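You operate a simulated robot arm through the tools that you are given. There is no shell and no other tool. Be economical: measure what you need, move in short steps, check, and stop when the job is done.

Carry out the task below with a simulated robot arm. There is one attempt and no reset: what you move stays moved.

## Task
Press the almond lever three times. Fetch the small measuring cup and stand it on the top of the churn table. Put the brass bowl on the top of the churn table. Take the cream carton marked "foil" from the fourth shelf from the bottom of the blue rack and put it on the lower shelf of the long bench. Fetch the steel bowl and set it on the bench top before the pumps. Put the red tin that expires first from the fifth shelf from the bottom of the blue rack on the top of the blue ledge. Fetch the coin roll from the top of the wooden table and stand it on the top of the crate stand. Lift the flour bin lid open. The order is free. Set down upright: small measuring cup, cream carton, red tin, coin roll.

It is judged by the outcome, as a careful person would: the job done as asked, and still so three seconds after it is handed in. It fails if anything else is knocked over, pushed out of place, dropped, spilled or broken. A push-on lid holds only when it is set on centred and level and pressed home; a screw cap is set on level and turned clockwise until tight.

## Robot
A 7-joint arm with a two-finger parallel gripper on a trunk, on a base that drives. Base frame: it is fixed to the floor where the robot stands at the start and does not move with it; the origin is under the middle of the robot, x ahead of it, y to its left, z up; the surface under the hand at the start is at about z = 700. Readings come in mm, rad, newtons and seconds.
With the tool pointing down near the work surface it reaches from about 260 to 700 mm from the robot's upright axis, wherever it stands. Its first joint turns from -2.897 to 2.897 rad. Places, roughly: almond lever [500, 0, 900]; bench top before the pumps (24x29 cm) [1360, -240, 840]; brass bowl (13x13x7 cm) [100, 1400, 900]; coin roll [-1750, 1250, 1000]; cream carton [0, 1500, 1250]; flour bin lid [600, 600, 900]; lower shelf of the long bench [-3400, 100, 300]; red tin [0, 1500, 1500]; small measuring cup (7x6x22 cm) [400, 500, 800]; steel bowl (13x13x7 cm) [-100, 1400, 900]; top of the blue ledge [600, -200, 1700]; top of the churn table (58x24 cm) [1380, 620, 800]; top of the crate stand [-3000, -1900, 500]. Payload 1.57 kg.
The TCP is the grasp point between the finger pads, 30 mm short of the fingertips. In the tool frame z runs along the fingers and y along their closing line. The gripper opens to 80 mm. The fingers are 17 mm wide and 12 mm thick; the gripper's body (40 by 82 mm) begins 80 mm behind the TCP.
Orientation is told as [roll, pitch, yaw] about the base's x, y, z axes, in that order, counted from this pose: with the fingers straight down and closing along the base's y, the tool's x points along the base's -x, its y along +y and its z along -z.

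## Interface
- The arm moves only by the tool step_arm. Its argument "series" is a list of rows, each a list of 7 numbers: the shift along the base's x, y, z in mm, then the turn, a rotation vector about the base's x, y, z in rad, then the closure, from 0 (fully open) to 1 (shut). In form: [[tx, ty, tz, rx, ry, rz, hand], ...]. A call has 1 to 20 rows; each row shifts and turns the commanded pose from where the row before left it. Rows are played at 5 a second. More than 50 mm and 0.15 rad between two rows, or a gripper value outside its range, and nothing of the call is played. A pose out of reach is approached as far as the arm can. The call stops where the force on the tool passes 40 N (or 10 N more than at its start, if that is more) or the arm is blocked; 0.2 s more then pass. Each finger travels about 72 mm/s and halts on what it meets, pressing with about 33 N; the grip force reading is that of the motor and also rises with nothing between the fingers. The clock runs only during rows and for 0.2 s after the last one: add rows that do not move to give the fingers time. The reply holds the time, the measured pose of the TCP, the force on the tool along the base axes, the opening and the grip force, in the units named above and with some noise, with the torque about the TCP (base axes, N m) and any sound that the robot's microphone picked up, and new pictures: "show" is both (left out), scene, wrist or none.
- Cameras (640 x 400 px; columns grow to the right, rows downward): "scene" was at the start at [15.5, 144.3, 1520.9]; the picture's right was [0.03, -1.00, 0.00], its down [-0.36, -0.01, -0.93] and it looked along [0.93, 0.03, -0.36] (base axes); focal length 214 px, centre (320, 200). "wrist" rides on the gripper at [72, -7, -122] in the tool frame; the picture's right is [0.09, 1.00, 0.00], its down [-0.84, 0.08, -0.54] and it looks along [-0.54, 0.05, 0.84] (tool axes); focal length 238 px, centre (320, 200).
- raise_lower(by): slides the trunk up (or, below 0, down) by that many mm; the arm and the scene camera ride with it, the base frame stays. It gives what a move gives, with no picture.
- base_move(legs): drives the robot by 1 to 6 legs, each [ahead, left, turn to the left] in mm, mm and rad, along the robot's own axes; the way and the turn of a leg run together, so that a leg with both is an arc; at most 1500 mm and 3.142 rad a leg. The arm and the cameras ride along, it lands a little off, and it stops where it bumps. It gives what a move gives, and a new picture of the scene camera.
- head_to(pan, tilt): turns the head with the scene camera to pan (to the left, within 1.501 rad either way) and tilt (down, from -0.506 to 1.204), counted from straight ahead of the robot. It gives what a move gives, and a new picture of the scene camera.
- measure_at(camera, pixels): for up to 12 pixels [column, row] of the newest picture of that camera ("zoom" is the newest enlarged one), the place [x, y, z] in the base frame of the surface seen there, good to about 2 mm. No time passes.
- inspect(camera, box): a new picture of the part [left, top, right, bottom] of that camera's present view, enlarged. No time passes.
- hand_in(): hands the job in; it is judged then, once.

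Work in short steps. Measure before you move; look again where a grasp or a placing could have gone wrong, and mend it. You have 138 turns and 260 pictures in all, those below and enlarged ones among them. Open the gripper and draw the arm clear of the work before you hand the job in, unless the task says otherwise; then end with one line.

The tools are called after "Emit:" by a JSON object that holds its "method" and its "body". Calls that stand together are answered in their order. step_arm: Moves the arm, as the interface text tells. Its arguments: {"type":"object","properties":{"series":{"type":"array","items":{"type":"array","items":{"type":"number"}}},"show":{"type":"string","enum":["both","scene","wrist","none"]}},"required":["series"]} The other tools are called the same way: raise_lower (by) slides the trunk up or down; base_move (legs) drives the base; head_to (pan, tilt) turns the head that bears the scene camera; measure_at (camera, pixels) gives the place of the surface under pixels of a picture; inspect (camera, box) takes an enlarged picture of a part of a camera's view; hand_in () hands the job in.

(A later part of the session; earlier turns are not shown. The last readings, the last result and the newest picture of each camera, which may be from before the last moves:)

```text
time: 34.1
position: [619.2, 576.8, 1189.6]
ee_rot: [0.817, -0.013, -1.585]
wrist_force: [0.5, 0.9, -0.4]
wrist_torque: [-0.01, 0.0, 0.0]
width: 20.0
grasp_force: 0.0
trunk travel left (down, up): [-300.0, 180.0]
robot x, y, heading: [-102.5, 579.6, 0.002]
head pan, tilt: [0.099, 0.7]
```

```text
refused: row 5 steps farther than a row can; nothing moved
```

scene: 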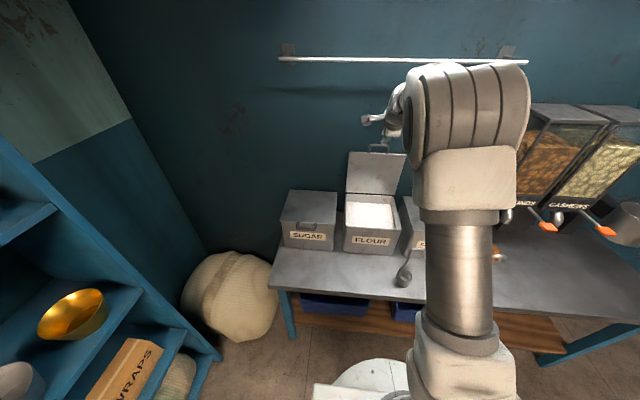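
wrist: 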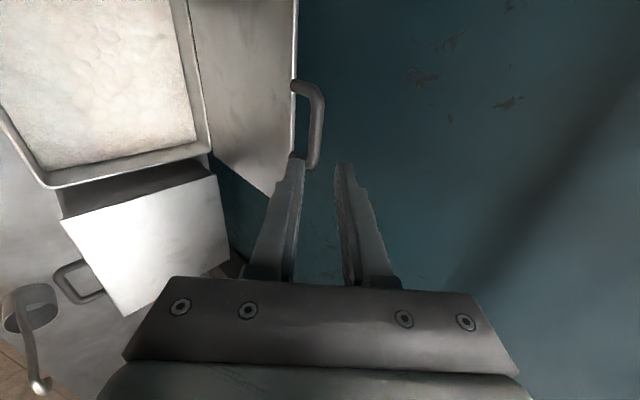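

Emit:
{"method": "step_arm", "body": {"series": [[-35, -10, 0, 0, 0.12, 0, 0.5], [-35, -15, 0, 0, 0.12, 0, 0.5], [-35, -18, -10, 0, 0.12, 0, 0.5], [-35, -18, -20, 0, 0.12, 0, 0.5], [-32, -18, -20, 0, 0.12, 0, 0.5], [-32, -18, -20, 0, 0.12, 0, 0.5], [-30, -18, -20, 0, 0.097, 0, 0.5], [-15, -10, -30, 0, 0, 0, 0.5], [0, 0, 0, 0, 0, 0, 0.5]]}}

```text
time: 36.1
position: [369.3, 452.0, 1071.3]
ee_rot: [0.001, -0.02, -1.57]
wrist_force: [-0.8, -0.2, -0.3]
wrist_torque: [0.0, 0.0, 0.01]
width: 39.9
grasp_force: 0.1
trunk travel left (down, up): [-300.0, 180.0]
robot x, y, heading: [-103.6, 577.5, 0.002]
head pan, tilt: [0.099, 0.7]
```

scene: 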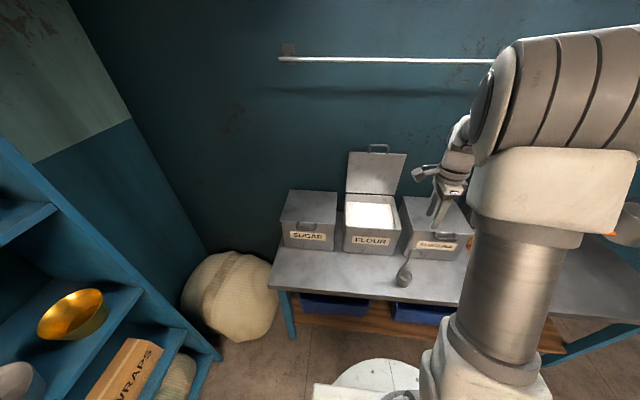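
wrist: 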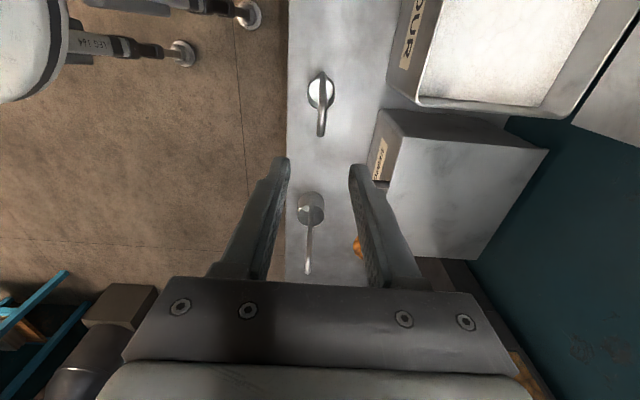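

The first cup is at wrist (320,95) with hook to (321,130); the other at (310,210). I measure both hooks to be sure which is which.

Emit:
{"method": "measure_at", "body": {"camera": "wrist", "pixels": [[322, 100], [322, 115], [321, 130], [318, 75], [314, 92], [309, 235], [308, 265], [310, 200], [333, 90]]}}

Emit:
{"method": "inspect", "body": {"camera": "wrist", "box": [280, 50, 360, 150]}}

```text
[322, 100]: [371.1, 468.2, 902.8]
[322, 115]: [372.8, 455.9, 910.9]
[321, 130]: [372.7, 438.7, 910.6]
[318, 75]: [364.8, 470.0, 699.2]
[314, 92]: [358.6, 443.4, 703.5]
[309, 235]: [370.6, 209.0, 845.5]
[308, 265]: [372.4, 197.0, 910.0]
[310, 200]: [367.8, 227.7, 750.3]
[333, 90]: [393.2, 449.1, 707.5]
```

```text
4.00 times, centred on (320, 100) of wrist
```

zoom: 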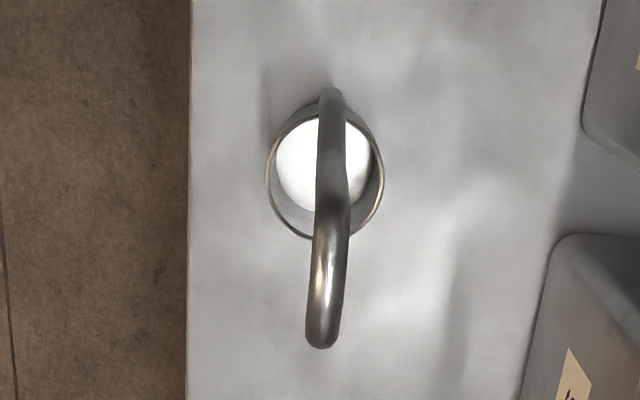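

The nearer cup (y≈447, body ~6 cm) is the smaller one. I descend onto its hook bar (≈ 372, 450, 906) and close.

Emit:
{"method": "step_arm", "body": {"series": [[3, -2, -40, 0, 0, 0, 0.5], [0, 0, -45, 0, 0, 0, 0.5], [0, 0, -45, 0, 0, 0, 0.5], [0, 0, -30, 0, 0, 0, 0.5], [0, 0, -11, 0, 0, 0, 0.5], [0, 0, 0, 0, 0, 0, 0.8], [0, 0, 0, 0, 0, 0, 1], [0, 0, 0, 0, 0, 0, 1], [0, 0, 0, 0, 0, 0, 1]]}}

```text
time: 38.1
position: [373.7, 449.9, 899.0]
ee_rot: [0.001, -0.019, -1.569]
wrist_force: [-0.5, 0.0, -0.8]
wrist_torque: [0.02, 0.01, 0.01]
width: 10.5
grasp_force: 28.5
trunk travel left (down, up): [-300.0, 180.0]
robot x, y, heading: [-99.4, 575.9, 0.005]
head pan, tilt: [0.099, 0.7]
```

scene: 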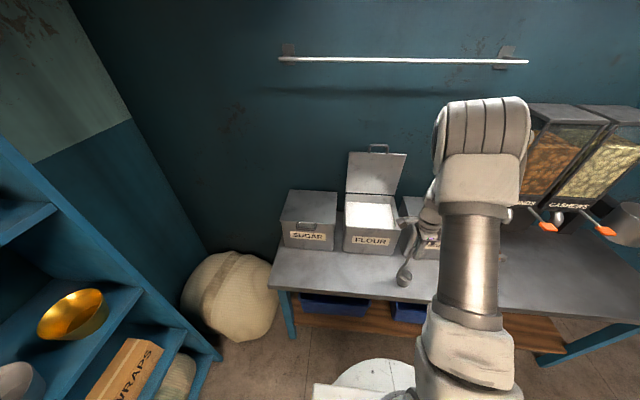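
wrist: 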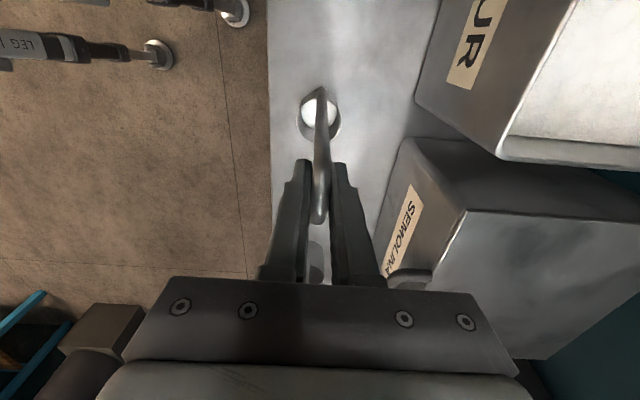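

Hook is held (10.5 mm). Lift 150 and pull back toward the robot, and turn the head right to find the churn table and the way there.

Emit:
{"method": "step_arm", "body": {"series": [[0, 0, 30, 0, 0, 0, 1], [0, 0, 40, 0, 0, 0, 1], [0, 0, 40, 0, 0, 0, 1], [0, 0, 40, 0, 0, 0, 1], [-40, 10, 0, 0, 0, 0, 1], [-30, 30, 0, 0, 0, 0, 1], [0, 0, 0, 0, 0, 0, 1]], "show": "wrist"}}

Emit:
{"method": "head_to", "body": {"pan": -1.2, "tilt": 0.3}}

Emit:
{"method": "head_to", "body": {"pan": -0.5, "tilt": 0.3}}

Emit:
{"method": "head_to", "body": {"pan": 1.4, "tilt": 0.3}}

```text
time: 39.7
position: [302.2, 489.9, 1049.1]
ee_rot: [0.003, -0.019, -1.569]
wrist_force: [-0.2, 0.5, -0.8]
wrist_torque: [-0.06, -0.05, 0.0]
width: 10.7
grasp_force: 28.2
trunk travel left (down, up): [-300.0, 180.0]
robot x, y, heading: [-100.7, 575.0, 0.007]
head pan, tilt: [0.099, 0.7]
```

wrist: 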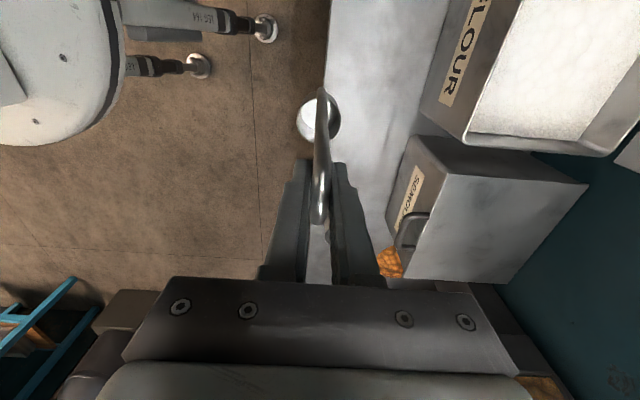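

```text
time: 41.2
position: [302.3, 490.5, 1048.9]
ee_rot: [0.0, -0.019, -1.57]
wrist_force: [-0.6, -0.3, -1.6]
wrist_torque: [0.02, 0.04, 0.03]
width: 10.5
grasp_force: 28.8
trunk travel left (down, up): [-300.0, 180.0]
robot x, y, heading: [-101.3, 578.0, 0.002]
head pan, tilt: [-1.201, 0.3]
```

scene: 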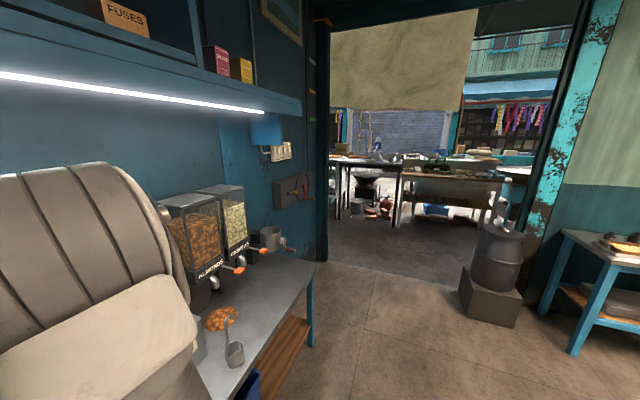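

```text
time: 42.3
position: [302.9, 490.3, 1049.8]
ee_rot: [0.001, -0.018, -1.568]
wrist_force: [0.1, 0.2, -0.8]
wrist_torque: [-0.01, 0.0, 0.01]
width: 10.3
grasp_force: 28.4
trunk travel left (down, up): [-300.0, 180.0]
robot x, y, heading: [-99.2, 582.7, 0.004]
head pan, tilt: [-0.499, 0.3]
```

scene: 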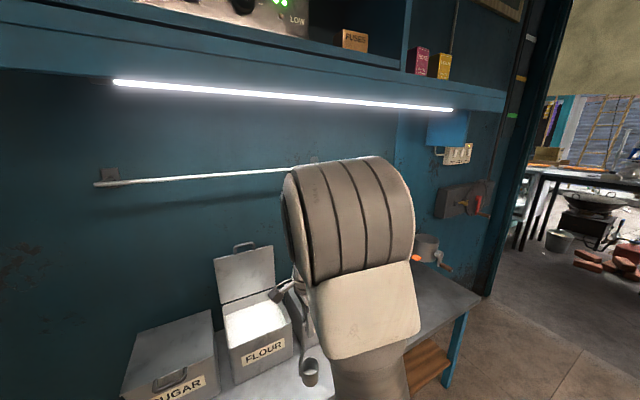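

```text
time: 44.1
position: [302.7, 490.1, 1049.7]
ee_rot: [0.0, -0.019, -1.569]
wrist_force: [-0.1, 0.7, -0.5]
wrist_torque: [0.01, 0.0, 0.0]
width: 10.5
grasp_force: 28.7
trunk travel left (down, up): [-300.0, 180.0]
robot x, y, heading: [-99.3, 581.3, 0.001]
head pan, tilt: [1.4, 0.3]
```

scene: 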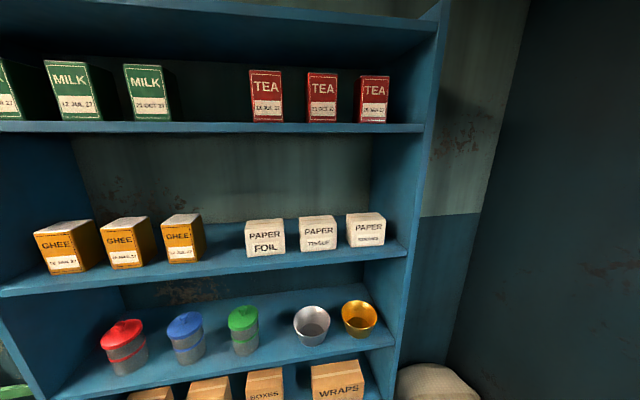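

The rack holds the PAPER cartons, TEA tins and bowls; a doorway lies to the right. I look at the doorway and measure its frame and floor.

Emit:
{"method": "head_to", "body": {"pan": -1.2, "tilt": 0.3}}

Emit:
{"method": "measure_at", "body": {"camera": "scene", "pixels": [[325, 262], [320, 200], [520, 245], [540, 250], [480, 320], [515, 325], [310, 345], [575, 350], [348, 215], [400, 225], [500, 225], [340, 245]]}}

Emit:
{"method": "inspect", "body": {"camera": "scene", "box": [320, 100, 560, 250]}}

```text
time: 46.5
position: [302.7, 490.6, 1050.4]
ee_rot: [-0.001, -0.019, -1.568]
wrist_force: [0.5, 0.1, -0.5]
wrist_torque: [0.01, 0.02, 0.01]
width: 10.5
grasp_force: 28.3
trunk travel left (down, up): [-300.0, 180.0]
robot x, y, heading: [-102.7, 582.2, 0.005]
head pan, tilt: [-1.201, 0.3]
```

scene: 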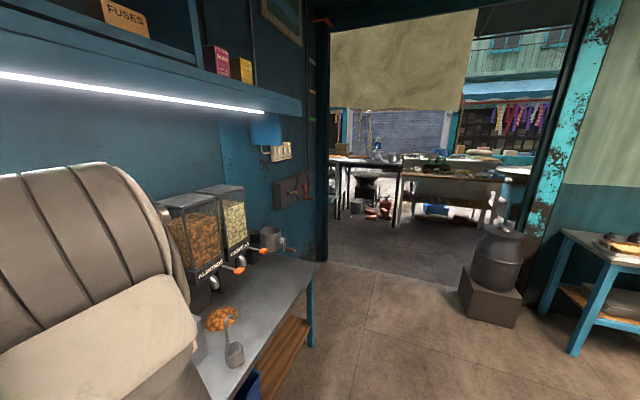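

```text
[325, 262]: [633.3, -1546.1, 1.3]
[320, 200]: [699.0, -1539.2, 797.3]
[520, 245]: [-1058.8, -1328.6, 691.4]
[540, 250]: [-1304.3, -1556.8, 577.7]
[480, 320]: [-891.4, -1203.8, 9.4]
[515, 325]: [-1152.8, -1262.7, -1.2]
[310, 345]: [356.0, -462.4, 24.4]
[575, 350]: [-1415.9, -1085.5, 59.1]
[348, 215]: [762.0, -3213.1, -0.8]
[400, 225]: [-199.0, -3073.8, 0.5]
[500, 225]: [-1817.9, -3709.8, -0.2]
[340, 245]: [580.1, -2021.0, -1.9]
```

```text
2.67 times, centred on (440, 175) of scene
```

zoom: 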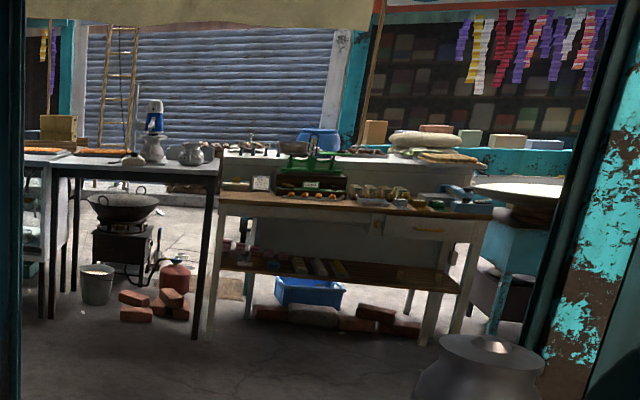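

The doorway is in the wall at y≈−1550, from x≈−1300 to 650. I back off and drive sideways through it to see the outside.

Emit:
{"method": "base_move", "body": {"legs": [[-150, 0, 0], [0, -1400, 0], [0, -1300, 0]]}}

Emit:
{"method": "head_to", "body": {"pan": 0.3, "tilt": 0.3}}

```text
time: 67.9
position: [152.8, -2219.7, 1049.5]
ee_rot: [0.001, -0.02, -1.574]
wrist_force: [0.1, 0.3, -1.2]
wrist_torque: [-0.05, 0.01, 0.01]
width: 10.7
grasp_force: 28.3
trunk travel left (down, up): [-300.0, 180.0]
robot x, y, heading: [-248.0, -2131.8, -0.002]
head pan, tilt: [-1.201, 0.3]
```

scene: 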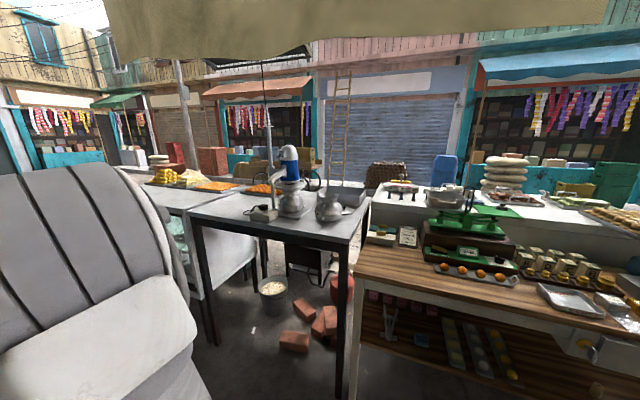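

```text
time: 69.5
position: [152.7, -2220.5, 1049.7]
ee_rot: [0.0, -0.018, -1.575]
wrist_force: [-0.2, 0.1, -0.7]
wrist_torque: [-0.01, -0.01, 0.01]
width: 10.6
grasp_force: 28.7
trunk travel left (down, up): [-300.0, 180.0]
robot x, y, heading: [-251.6, -2128.0, -0.001]
head pan, tilt: [0.3, 0.3]
```

scene: 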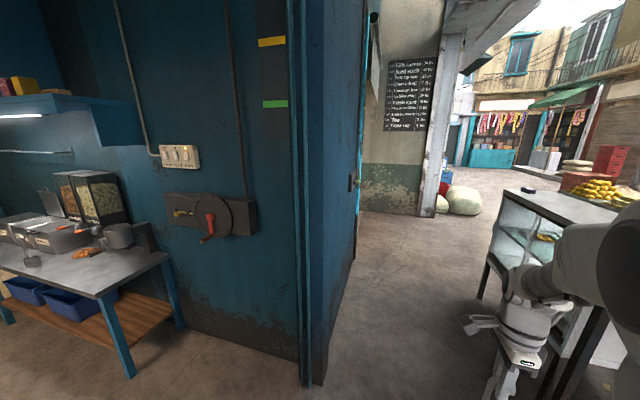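

Beyond the wall end there is open floor leading on. Measure the corner, the glass counter's edges and the far wall.

Emit:
{"method": "measure_at", "body": {"camera": "scene", "pixels": [[310, 385], [330, 350], [355, 262], [360, 210], [415, 215], [440, 212], [485, 290], [505, 195], [400, 300], [460, 225], [620, 360], [485, 262]]}}

Emit:
{"method": "head_to", "body": {"pan": 0.0, "tilt": 0.6}}

```text
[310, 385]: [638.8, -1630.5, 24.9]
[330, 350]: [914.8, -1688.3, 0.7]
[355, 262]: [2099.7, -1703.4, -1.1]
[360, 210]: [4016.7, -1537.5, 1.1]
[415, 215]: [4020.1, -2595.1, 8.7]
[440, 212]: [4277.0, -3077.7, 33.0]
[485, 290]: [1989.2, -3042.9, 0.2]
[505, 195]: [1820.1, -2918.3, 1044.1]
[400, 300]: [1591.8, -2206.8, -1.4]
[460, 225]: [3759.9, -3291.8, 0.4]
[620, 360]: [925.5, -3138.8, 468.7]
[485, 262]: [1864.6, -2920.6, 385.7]
```

```text
time: 70.3
position: [152.9, -2219.8, 1049.6]
ee_rot: [0.001, -0.021, -1.574]
wrist_force: [-0.5, -0.5, -1.5]
wrist_torque: [0.0, 0.03, 0.05]
width: 10.2
grasp_force: 28.9
trunk travel left (down, up): [-300.0, 180.0]
robot x, y, heading: [-249.0, -2130.4, -0.004]
head pan, tilt: [0.0, 0.6]
```

scene: 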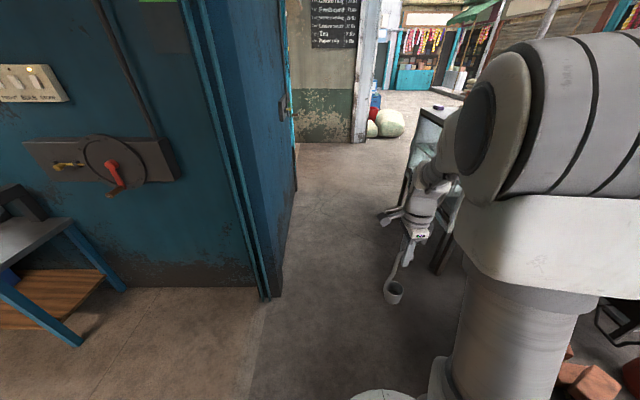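

The wall face y≈−1700 runs to about x 2100, then there may be an entrance to the back room. I drive along the passage and look left.

Emit:
{"method": "base_move", "body": {"legs": [[0, -150, 0], [1500, 0, 0], [1200, 0, 0]]}}

Emit:
{"method": "head_to", "body": {"pan": 1.2, "tilt": 0.4}}

```text
time: 89.3
position: [2848.9, -2378.2, 1049.6]
ee_rot: [-0.001, -0.02, -1.577]
wrist_force: [0.5, 0.0, -1.1]
wrist_torque: [0.0, -0.04, -0.01]
width: 10.3
grasp_force: 28.1
trunk travel left (down, up): [-300.0, 180.0]
robot x, y, heading: [2445.4, -2283.5, -0.005]
head pan, tilt: [0.0, 0.6]
```

scene: 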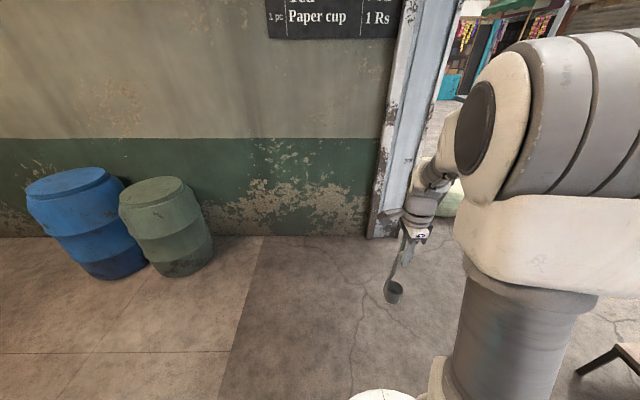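

```text
time: 90.7
position: [2850.0, -2378.8, 1049.4]
ee_rot: [-0.001, -0.019, -1.576]
wrist_force: [-0.1, -0.2, -0.4]
wrist_torque: [0.03, -0.02, 0.0]
width: 10.4
grasp_force: 28.0
trunk travel left (down, up): [-300.0, 180.0]
robot x, y, heading: [2450.6, -2287.6, -0.004]
head pan, tilt: [1.201, 0.4]
```

scene: 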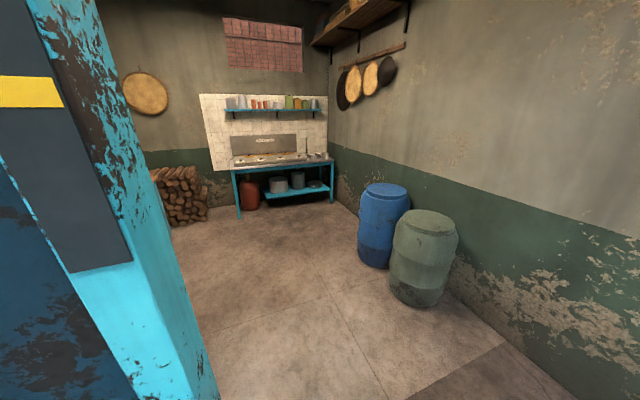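

The back room opens to the left. Measure the door post, barrels and floor, before driving in.

Emit:
{"method": "measure_at", "body": {"camera": "scene", "pixels": [[200, 380], [180, 330], [150, 200], [375, 262], [400, 300], [250, 340], [240, 215], [200, 225], [330, 330]]}}

Emit:
{"method": "base_move", "body": {"legs": [[150, 0, 0], [0, 0, 1.571]]}}

Emit:
{"method": "head_to", "body": {"pan": 0.6, "tilt": 0.4}}

```text
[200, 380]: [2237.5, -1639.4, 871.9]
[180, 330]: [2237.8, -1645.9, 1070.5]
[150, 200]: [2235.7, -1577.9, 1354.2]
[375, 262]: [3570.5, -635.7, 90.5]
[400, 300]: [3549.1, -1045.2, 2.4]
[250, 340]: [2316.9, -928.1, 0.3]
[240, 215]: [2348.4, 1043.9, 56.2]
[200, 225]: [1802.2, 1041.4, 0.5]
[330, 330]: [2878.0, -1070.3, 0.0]
```

```text
time: 97.5
position: [2691.7, -1883.6, 1050.9]
ee_rot: [0.001, -0.02, -0.011]
wrist_force: [-0.6, 0.3, -1.8]
wrist_torque: [-0.03, 0.0, 0.02]
width: 10.1
grasp_force: 28.7
trunk travel left (down, up): [-300.0, 180.0]
robot x, y, heading: [2596.4, -2284.8, 1.561]
head pan, tilt: [1.201, 0.4]
```

scene: 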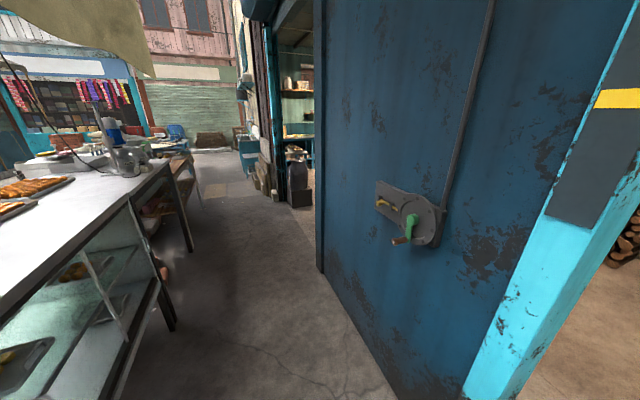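

```text
time: 98.5
position: [2690.2, -1884.4, 1049.9]
ee_rot: [0.002, -0.018, -0.011]
wrist_force: [-0.1, -0.3, -0.8]
wrist_torque: [0.02, 0.0, 0.01]
width: 10.6
grasp_force: 28.1
trunk travel left (down, up): [-300.0, 180.0]
robot x, y, heading: [2592.5, -2285.4, 1.562]
head pan, tilt: [0.6, 0.4]
```

scene: 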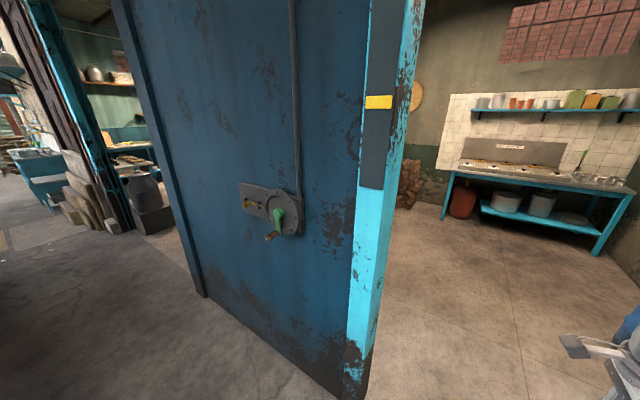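

Clear ahead. I drive into the room, swerving right of the door post, and look left.

Emit:
{"method": "base_move", "body": {"legs": [[200, -150, 0], [1400, 0, 0]]}}

Emit:
{"method": "head_to", "body": {"pan": 1.1, "tilt": 0.4}}

```text
time: 109.3
position: [2859.7, -283.4, 1049.6]
ee_rot: [0.0, -0.019, -0.015]
wrist_force: [0.6, -0.4, -1.3]
wrist_torque: [-0.01, -0.03, 0.0]
width: 10.4
grasp_force: 28.1
trunk travel left (down, up): [-300.0, 180.0]
robot x, y, heading: [2765.4, -684.5, 1.561]
head pan, tilt: [0.6, 0.4]
```

scene: 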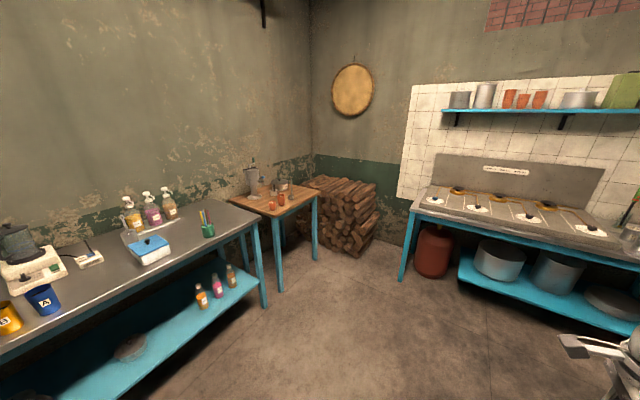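

```text
time: 110.3
position: [2859.0, -283.0, 1049.6]
ee_rot: [0.003, -0.019, -0.013]
wrist_force: [0.5, 0.0, 0.2]
wrist_torque: [0.01, 0.0, 0.0]
width: 10.5
grasp_force: 28.2
trunk travel left (down, up): [-300.0, 180.0]
robot x, y, heading: [2765.6, -684.6, 1.552]
head pan, tilt: [1.1, 0.4]
```

scene: 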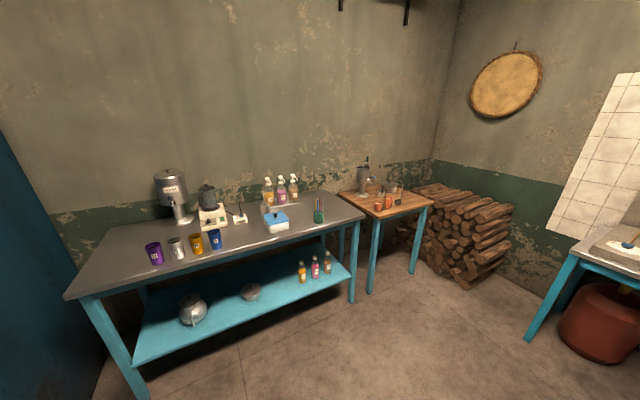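

The churn table is the wooden one beside the pump bench. Measure both tops.

Emit:
{"method": "measure_at", "body": {"camera": "scene", "pixels": [[415, 205], [385, 213], [345, 195], [360, 205], [428, 200], [385, 205], [365, 215], [300, 222], [320, 228], [350, 222], [285, 205], [335, 215]]}}

Emit:
{"method": "base_move", "body": {"legs": [[1290, 550, 0], [0, 0, 1.58]]}}

Emit:
{"method": "head_to", "body": {"pan": 0.0, "tilt": 0.7}}

```text
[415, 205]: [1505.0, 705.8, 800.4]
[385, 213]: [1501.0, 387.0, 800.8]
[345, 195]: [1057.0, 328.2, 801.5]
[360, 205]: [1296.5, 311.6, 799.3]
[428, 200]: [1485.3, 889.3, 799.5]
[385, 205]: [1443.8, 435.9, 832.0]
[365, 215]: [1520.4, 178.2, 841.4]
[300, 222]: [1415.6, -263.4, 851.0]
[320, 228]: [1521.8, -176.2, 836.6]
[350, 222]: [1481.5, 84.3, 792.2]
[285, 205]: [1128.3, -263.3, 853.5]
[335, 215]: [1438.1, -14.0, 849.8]
```

```text
time: 124.1
position: [1820.8, 704.7, 1050.4]
ee_rot: [0.001, -0.019, 1.572]
wrist_force: [0.1, -0.7, -0.3]
wrist_torque: [-0.03, 0.01, -0.02]
width: 10.5
grasp_force: 28.5
trunk travel left (down, up): [-300.0, 180.0]
robot x, y, heading: [2221.7, 618.2, -3.135]
head pan, tilt: [1.1, 0.4]
```

scene: 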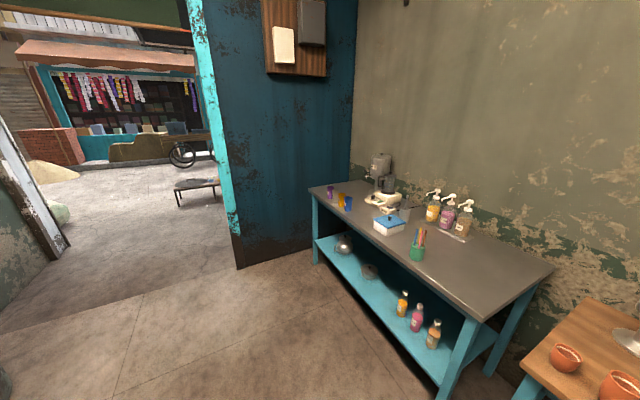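

```text
time: 125.5
position: [1821.3, 705.2, 1049.5]
ee_rot: [0.003, -0.02, 1.572]
wrist_force: [-0.5, 1.0, -1.3]
wrist_torque: [0.0, 0.0, -0.02]
width: 10.2
grasp_force: 28.4
trunk travel left (down, up): [-300.0, 180.0]
robot x, y, heading: [2226.5, 615.3, -3.139]
head pan, tilt: [0.0, 0.7]
```

scene: 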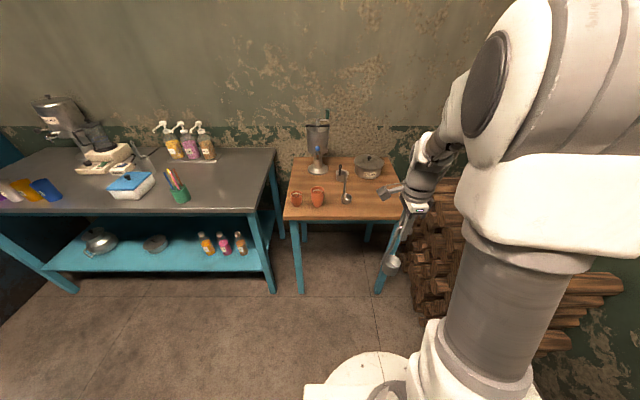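

Zoom on the churn table top to find free places.

Emit:
{"method": "inspect", "body": {"camera": "scene", "box": [260, 110, 420, 230]}}

Emit:
{"method": "measure_at", "body": {"camera": "zoom", "pixels": [[100, 420], [560, 425], [540, 200], [130, 200], [145, 365], [235, 360], [350, 360], [440, 220], [400, 320], [480, 380], [240, 255], [290, 410]]}}

```text
3.33 times, centred on (340, 170) of scene
```

zoom: 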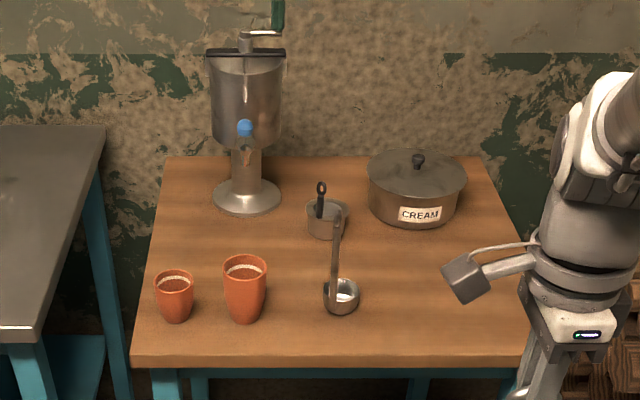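

```text
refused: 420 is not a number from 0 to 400
```

Emit:
{"method": "measure_at", "body": {"camera": "zoom", "pixels": [[135, 362], [522, 362], [480, 160], [170, 160], [175, 318], [245, 318], [340, 310], [415, 225], [400, 320], [460, 340], [345, 282], [290, 345]]}}

```text
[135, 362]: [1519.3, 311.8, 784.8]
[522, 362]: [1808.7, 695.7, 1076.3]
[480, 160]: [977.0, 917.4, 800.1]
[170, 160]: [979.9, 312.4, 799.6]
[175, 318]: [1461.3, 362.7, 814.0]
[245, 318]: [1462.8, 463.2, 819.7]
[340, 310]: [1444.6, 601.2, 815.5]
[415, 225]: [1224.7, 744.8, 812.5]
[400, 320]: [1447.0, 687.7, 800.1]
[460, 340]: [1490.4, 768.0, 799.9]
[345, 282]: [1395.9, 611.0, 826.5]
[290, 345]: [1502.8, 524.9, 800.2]
```

Free area at right front (y 660–910, x 1260–1500), top z=800. I drive forward 290 and then carry the cup to (1350, 865).

Emit:
{"method": "base_move", "body": {"legs": [[290, 0, 0]]}}

```text
time: 128.0
position: [1529.2, 704.6, 1050.1]
ee_rot: [0.001, -0.02, 1.571]
wrist_force: [0.2, 0.3, -1.1]
wrist_torque: [0.0, -0.03, -0.02]
width: 10.7
grasp_force: 27.9
trunk travel left (down, up): [-300.0, 180.0]
robot x, y, heading: [1933.3, 615.7, -3.138]
head pan, tilt: [0.0, 0.7]
```

scene: 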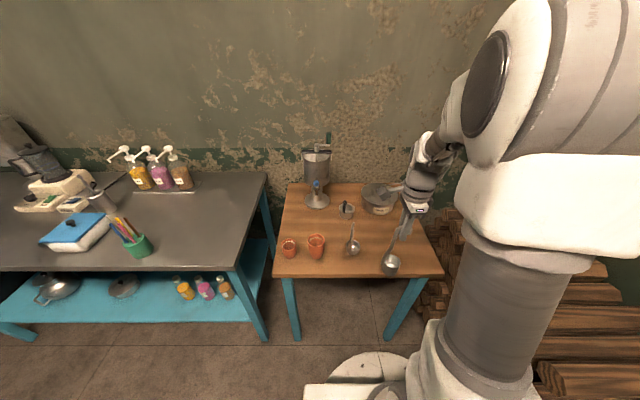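

Carry to (1350, 865) at height.

Emit:
{"method": "step_arm", "body": {"series": [[-30, 27, 0, 0, 0, 0, 1], [-30, 27, 0, 0, 0, 0, 1], [-30, 27, 0, 0, 0, 0, 1], [-30, 27, 0, 0, 0, 0, 1], [-30, 27, 0, 0, 0, 0, 1], [-29, 25, 0, 0, 0, 0, 1], [0, 0, -20, 0, 0, 0, 1], [0, 0, 0, 0, 0, 0, 1]]}}

Emit:
{"method": "inspect", "body": {"camera": "scene", "box": [340, 130, 460, 290]}}

```text
time: 129.8
position: [1350.7, 864.1, 1029.8]
ee_rot: [0.002, -0.018, 1.572]
wrist_force: [0.5, -0.4, -0.2]
wrist_torque: [0.01, 0.0, -0.01]
width: 10.4
grasp_force: 28.6
trunk travel left (down, up): [-300.0, 180.0]
robot x, y, heading: [1935.9, 614.5, -3.138]
head pan, tilt: [0.0, 0.7]
```

scene: 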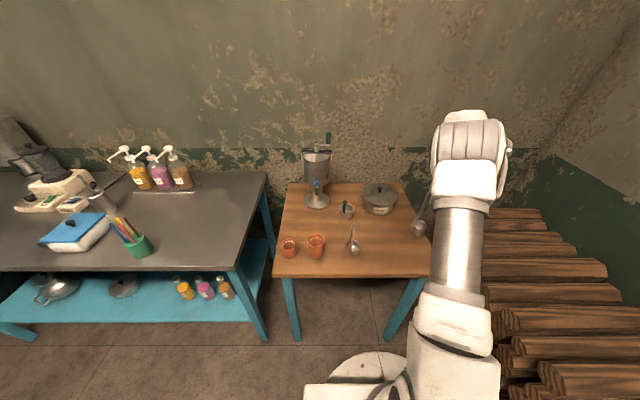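
wrist: 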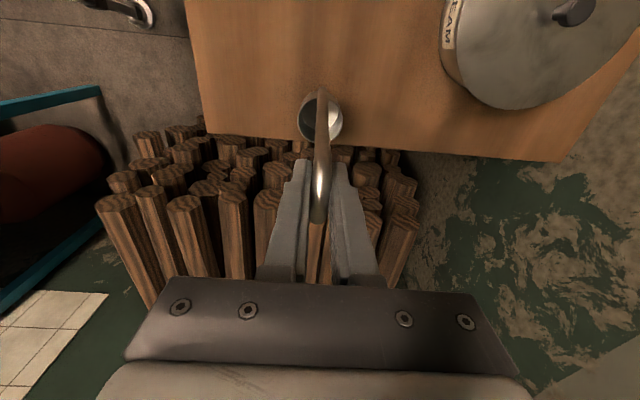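

```text
2.50 times, centred on (400, 210) of scene
```

zoom: 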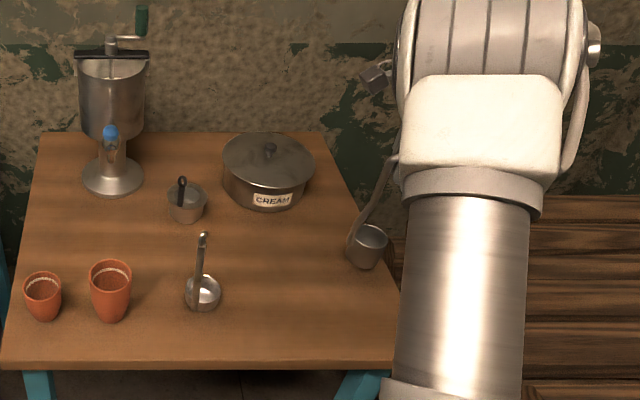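

The cup hangs level. I shift 20 mm inward from the edge (table ends y≈917) and lower gently to the top.

Emit:
{"method": "step_arm", "body": {"series": [[0, -20, 0, 0, 0, 0, 1], [0, 0, -15, 0, 0, 0, 1], [0, 0, -10, 0, 0, 0, 1], [0, 0, -3, 0, 0, 0, 1], [0, 0, -2, 0, 0, 0, 1], [0, 0, 0, 0, 0, 0, 1]]}}

```text
time: 131.2
position: [1351.0, 844.6, 1001.0]
ee_rot: [0.002, -0.019, 1.57]
wrist_force: [0.7, -0.4, 0.2]
wrist_torque: [0.0, 0.0, 0.01]
width: 10.6
grasp_force: 28.5
trunk travel left (down, up): [-300.0, 180.0]
robot x, y, heading: [1936.7, 613.8, -3.135]
head pan, tilt: [0.0, 0.7]
```

scene: 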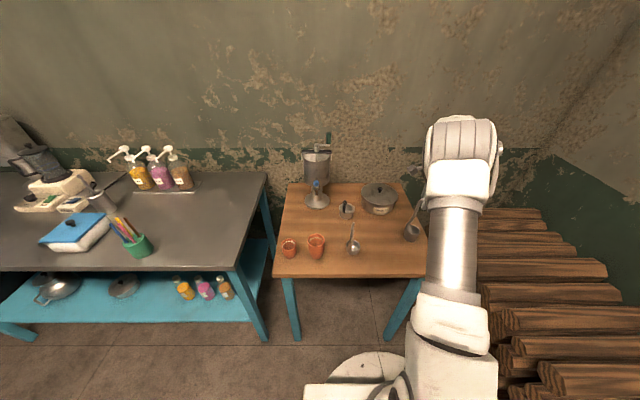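
wrist: 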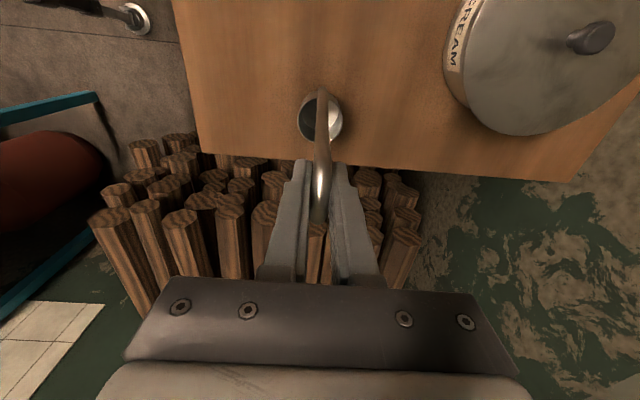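

No contact yet (expected at TCP ≈999). Lower in 1 mm rows until contact, then open.

Emit:
{"method": "step_arm", "body": {"series": [[0, 0, -1, 0, 0, 0, 1], [0, 0, -1, 0, 0, 0, 1], [0, 0, -1, 0, 0, 0, 1], [0, 0, 0, 0, 0, 0, 1]], "show": "none"}}

```text
time: 132.2
position: [1350.8, 843.7, 999.2]
ee_rot: [0.005, -0.02, 1.57]
wrist_force: [-1.7, 0.2, 12.8]
wrist_torque: [-0.11, 0.02, 0.03]
width: 10.5
grasp_force: 28.2
trunk travel left (down, up): [-300.0, 180.0]
robot x, y, heading: [1934.2, 617.0, -3.141]
head pan, tilt: [0.0, 0.7]
```

Contact (12.8 N). Open and lift straight up.

Emit:
{"method": "step_arm", "body": {"series": [[0, 0, 1, 0, 0, 0, 0.9], [0, 0, 0, 0, 0, 0, 0.6], [0, 0, 0, 0, 0, 0, 0.5], [0, 0, 25, 0, 0, 0, 0.5], [0, 0, 40, 0, 0, 0, 0.5], [0, 0, 40, 0, 0, 0, 0.5], [40, -20, 10, 0, 0, 0, 0.5], [40, -20, 0, 0, 0, 0, 0.5]]}}

Emit:
{"method": "inspect", "body": {"camera": "scene", "box": [260, 130, 460, 290]}}

```text
time: 133.9
position: [1430.5, 804.3, 1114.0]
ee_rot: [0.0, -0.019, 1.571]
wrist_force: [-0.1, 0.3, 0.5]
wrist_torque: [0.0, -0.03, -0.02]
width: 39.8
grasp_force: 0.1
trunk travel left (down, up): [-300.0, 180.0]
robot x, y, heading: [1939.7, 616.6, -3.14]
head pan, tilt: [0.0, 0.7]
```

scene: 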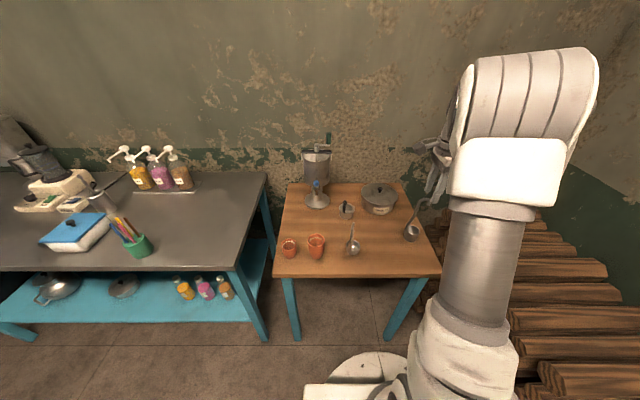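
wrist: 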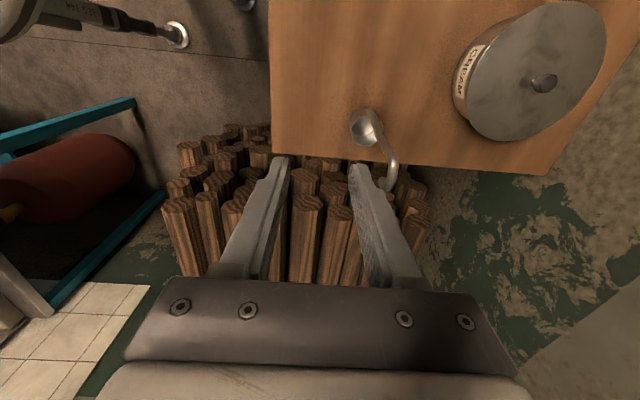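

```text
2.50 times, centred on (360, 210) of scene
```

zoom: 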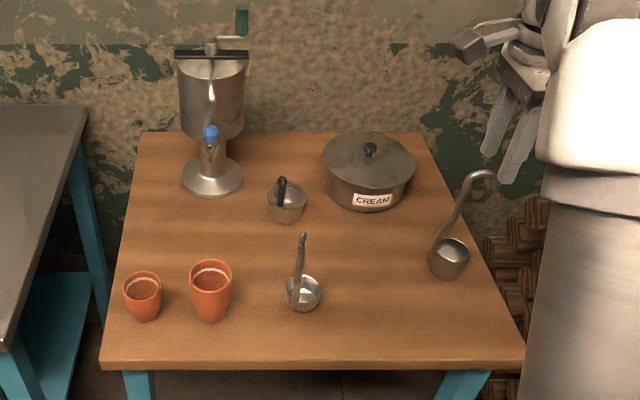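

Cup placed and standing. Measure the area before the pumps while I'm here.

Emit:
{"method": "measure_at", "body": {"camera": "scene", "pixels": [[140, 185], [180, 185], [165, 192], [75, 250], [105, 230], [138, 250], [180, 225], [215, 240], [160, 215], [190, 255], [260, 180], [240, 265]]}}

Emit:
{"method": "inspect", "body": {"camera": "scene", "box": [0, 110, 280, 285]}}

```text
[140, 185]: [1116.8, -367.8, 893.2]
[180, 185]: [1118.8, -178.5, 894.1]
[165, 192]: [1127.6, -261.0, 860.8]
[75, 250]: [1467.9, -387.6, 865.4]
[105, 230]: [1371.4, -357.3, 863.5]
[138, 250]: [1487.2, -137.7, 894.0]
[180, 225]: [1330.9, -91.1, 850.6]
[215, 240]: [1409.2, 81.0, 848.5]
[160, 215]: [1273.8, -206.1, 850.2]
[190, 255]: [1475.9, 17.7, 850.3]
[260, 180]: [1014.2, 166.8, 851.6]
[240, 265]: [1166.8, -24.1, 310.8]
```

```text
2.29 times, centred on (140, 198) of scene
```

zoom: 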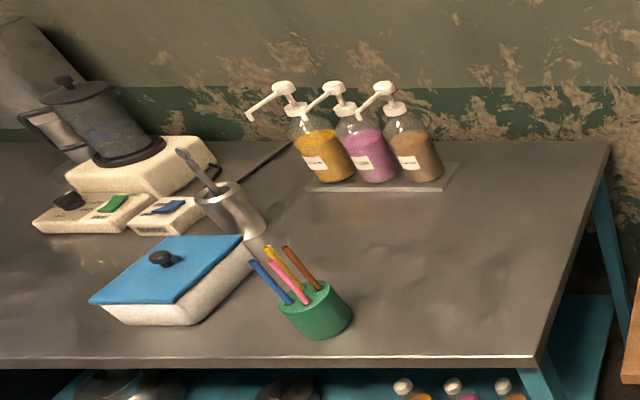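

Now retract the arm and drive back by the same route toward the blue rack.

Emit:
{"method": "step_arm", "body": {"series": [[40, 0, 0, 0, 0, 0, 0], [40, -20, 0, 0, 0, 0, 0], [40, -20, 0, 0, 0, 0, 0], [30, -30, 0, 0, 0, 0, 0]], "show": "none"}}

Emit:
{"method": "base_move", "body": {"legs": [[-1000, 0, 0], [0, 1400, 0], [0, 1480, 0], [1500, 0, 0]]}}

```text
time: 134.9
position: [1580.9, 736.1, 1112.5]
ee_rot: [0.002, -0.019, 1.57]
wrist_force: [-0.1, -0.7, -0.6]
wrist_torque: [-0.02, -0.01, 0.02]
width: 79.8
grasp_force: 0.1
trunk travel left (down, up): [-300.0, 180.0]
robot x, y, heading: [1934.9, 613.0, -3.139]
head pan, tilt: [0.0, 0.7]
```

```text
time: 172.3
position: [1084.0, -2128.2, 1111.9]
ee_rot: [0.0, -0.017, 1.57]
wrist_force: [1.0, 0.5, 1.1]
wrist_torque: [-0.01, 0.0, 0.03]
width: 80.2
grasp_force: 0.0
trunk travel left (down, up): [-300.0, 180.0]
robot x, y, heading: [1439.3, -2247.7, 3.141]
head pan, tilt: [0.0, 0.7]
```

scene: 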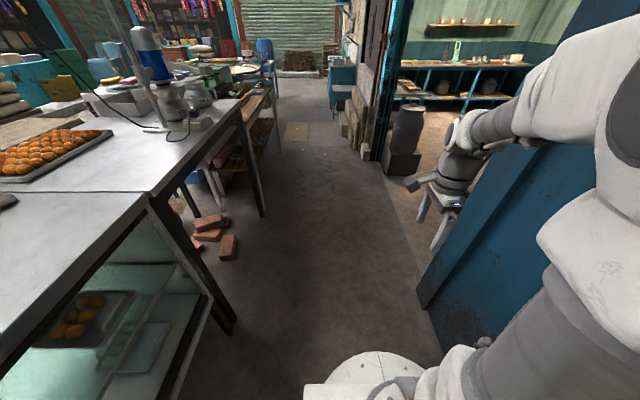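

Clear. Continue: along the passage, turn to face +y, and drive in to face the rack.

Emit:
{"method": "base_move", "body": {"legs": [[1500, 0, 0], [200, 0, 0], [0, 0, -1.57], [1500, 0, 0], [1250, -150, 0]]}}

Emit:
{"method": "head_to", "body": {"pan": 0.0, "tilt": 0.2}}

```text
time: 206.4
position: [45.3, 853.9, 1112.7]
ee_rot: [0.002, -0.022, -0.021]
wrist_force: [0.0, 0.5, -0.4]
wrist_torque: [-0.02, -0.01, -0.01]
width: 79.9
grasp_force: 0.1
trunk travel left (down, up): [-300.0, 180.0]
robot x, y, heading: [-82.4, 503.1, 1.551]
head pan, tilt: [0.0, 0.7]
```

scene: 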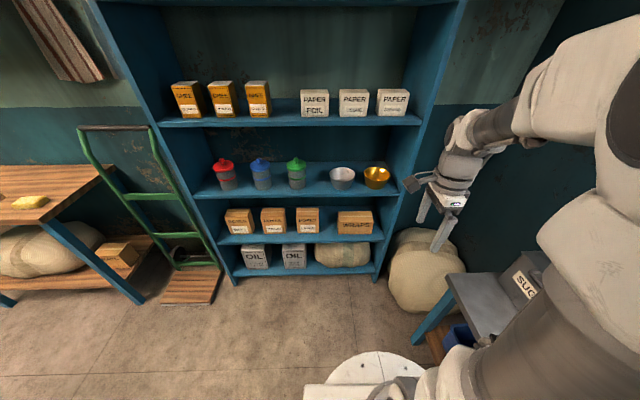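

```text
time: 207.3
position: [45.7, 853.9, 1112.3]
ee_rot: [0.003, -0.019, -0.021]
wrist_force: [0.1, 1.0, 0.4]
wrist_torque: [0.03, 0.0, -0.04]
width: 79.8
grasp_force: 0.1
trunk travel left (down, up): [-300.0, 180.0]
robot x, y, heading: [-78.5, 501.9, 1.548]
head pan, tilt: [0.0, 0.201]
```

scene: 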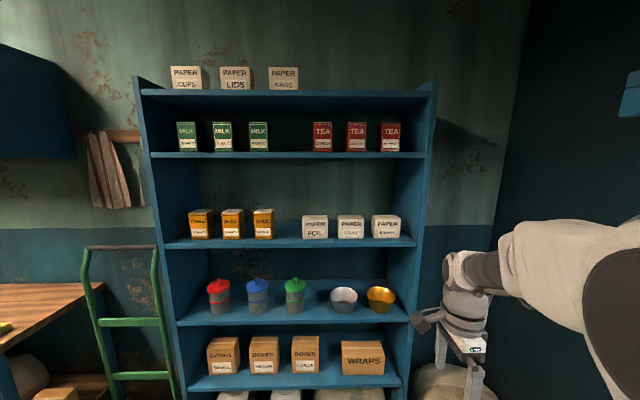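

Shelves from the bottom: oil, boxes, bowls, paper, tea. I zoom on the tea dates, the bowls, and measure.

Emit:
{"method": "inspect", "body": {"camera": "scene", "box": [300, 110, 412, 160]}}

Emit:
{"method": "measure_at", "body": {"camera": "zoom", "pixels": [[125, 100], [320, 100], [510, 100], [80, 240], [180, 238], [265, 238], [370, 238], [460, 235], [565, 235], [130, 60], [320, 60], [515, 62]]}}

Emit:
{"method": "inspect", "body": {"camera": "scene", "box": [280, 200, 440, 320]}}

Emit:
{"method": "measure_at", "body": {"camera": "scene", "pixels": [[315, 218], [315, 237], [303, 228], [328, 228], [345, 292], [345, 310], [332, 295], [357, 295], [381, 292], [381, 312], [368, 293], [396, 293]]}}

```text
5.71 times, centred on (356, 135) of scene
```

zoom: 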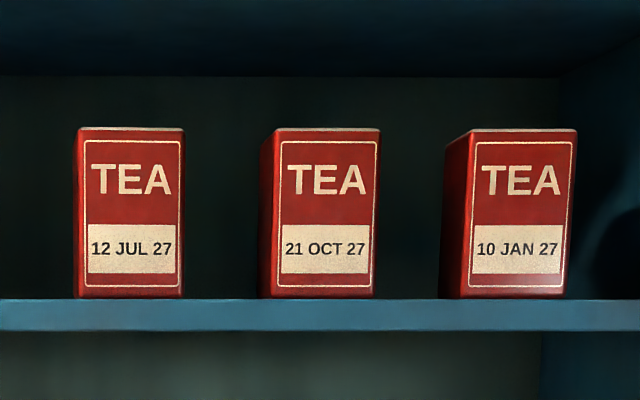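

```text
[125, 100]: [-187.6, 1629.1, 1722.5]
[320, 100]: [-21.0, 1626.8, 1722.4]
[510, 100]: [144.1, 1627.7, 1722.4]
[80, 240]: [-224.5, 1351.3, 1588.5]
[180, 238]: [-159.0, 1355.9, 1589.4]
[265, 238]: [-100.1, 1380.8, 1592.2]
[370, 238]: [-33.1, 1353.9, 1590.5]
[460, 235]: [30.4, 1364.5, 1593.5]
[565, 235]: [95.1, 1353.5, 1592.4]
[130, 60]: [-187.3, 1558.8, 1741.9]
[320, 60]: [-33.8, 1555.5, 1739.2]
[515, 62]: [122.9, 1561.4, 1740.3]
```

```text
3.33 times, centred on (360, 260) of scene
```

zoom: 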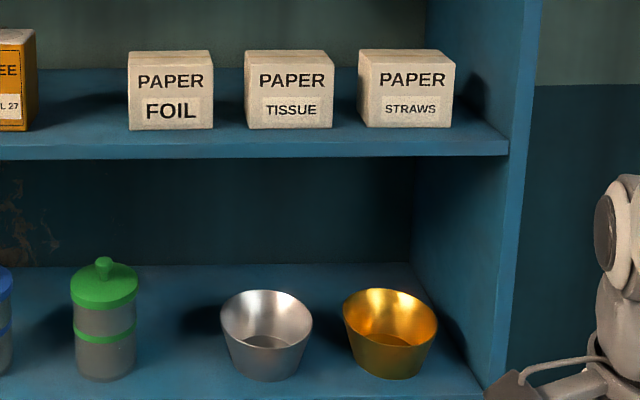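

```text
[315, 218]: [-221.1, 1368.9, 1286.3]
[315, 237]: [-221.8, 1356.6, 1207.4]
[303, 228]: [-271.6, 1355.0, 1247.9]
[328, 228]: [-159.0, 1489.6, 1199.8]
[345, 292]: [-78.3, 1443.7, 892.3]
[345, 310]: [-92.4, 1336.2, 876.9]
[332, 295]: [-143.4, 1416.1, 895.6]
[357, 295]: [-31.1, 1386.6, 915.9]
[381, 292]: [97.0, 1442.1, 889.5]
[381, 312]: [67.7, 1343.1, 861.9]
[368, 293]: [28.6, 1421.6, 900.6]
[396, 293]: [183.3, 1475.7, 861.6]
```

The 10 JAN 27 tin (right) expires first. "PAPER FOIL" carton is at x≈−220. Now measure the bowls' rims in the zoom picture.

Emit:
{"method": "measure_at", "body": {"camera": "zoom", "pixels": [[345, 307], [435, 322], [385, 289], [390, 342], [390, 350], [387, 376], [225, 315], [309, 320], [265, 292], [267, 345], [266, 378], [300, 395]]}}

Emit:
{"method": "measure_at", "body": {"camera": "scene", "pixels": [[360, 318], [340, 245], [340, 156], [420, 320], [428, 120], [340, 325], [340, 248], [300, 318]]}}

```text
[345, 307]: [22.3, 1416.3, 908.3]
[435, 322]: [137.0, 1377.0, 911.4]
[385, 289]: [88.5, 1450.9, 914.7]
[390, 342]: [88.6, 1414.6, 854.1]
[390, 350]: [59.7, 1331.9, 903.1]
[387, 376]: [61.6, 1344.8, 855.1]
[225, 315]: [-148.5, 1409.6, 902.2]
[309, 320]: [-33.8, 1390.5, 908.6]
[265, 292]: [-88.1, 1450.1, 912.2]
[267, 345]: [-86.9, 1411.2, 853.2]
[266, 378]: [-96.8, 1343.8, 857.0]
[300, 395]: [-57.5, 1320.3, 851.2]
```

```text
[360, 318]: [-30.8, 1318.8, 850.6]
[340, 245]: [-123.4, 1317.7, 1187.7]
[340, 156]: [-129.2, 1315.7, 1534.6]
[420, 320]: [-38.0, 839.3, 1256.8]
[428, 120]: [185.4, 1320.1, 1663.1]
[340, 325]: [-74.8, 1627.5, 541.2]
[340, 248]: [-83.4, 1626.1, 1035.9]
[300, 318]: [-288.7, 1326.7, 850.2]
```

Brass bowl: centre ≈ (84, 1392), rim z≈915, front rim y≈1331; shelf edge y=1318. I drive closer and square up.

Emit:
{"method": "base_move", "body": {"legs": [[230, -70, 0.02]]}}

Emit:
{"method": "head_to", "body": {"pan": 0.0, "tilt": 0.6}}

```text
time: 209.4
position: [110.8, 1086.1, 1112.9]
ee_rot: [0.003, -0.019, -0.003]
wrist_force: [-0.1, 0.1, -0.6]
wrist_torque: [0.0, -0.01, 0.05]
width: 80.1
grasp_force: 0.1
trunk travel left (down, up): [-300.0, 180.0]
robot x, y, heading: [-8.8, 736.4, 1.565]
head pan, tilt: [0.0, 0.201]
```

scene: 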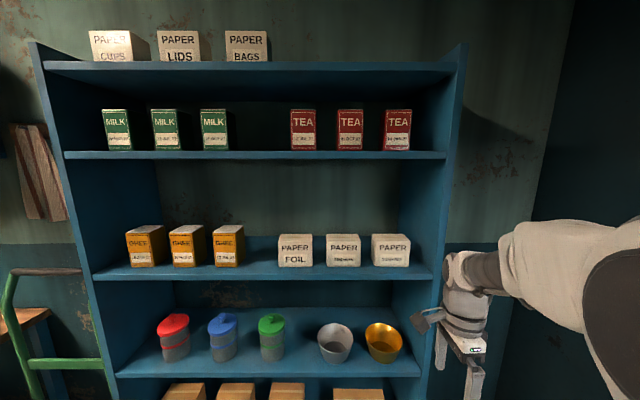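

```text
time: 210.3
position: [110.5, 1086.5, 1114.0]
ee_rot: [0.002, -0.018, -0.002]
wrist_force: [-0.9, -1.1, 0.4]
wrist_torque: [0.03, -0.02, 0.01]
width: 79.7
grasp_force: 0.0
trunk travel left (down, up): [-300.0, 180.0]
robot x, y, heading: [-8.7, 732.1, 1.571]
head pan, tilt: [0.0, 0.6]
```

scene: 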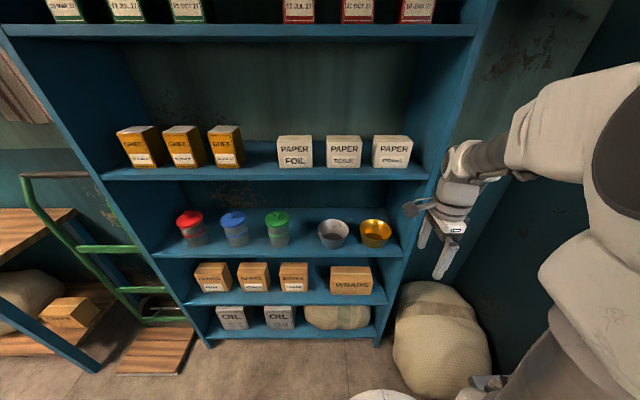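

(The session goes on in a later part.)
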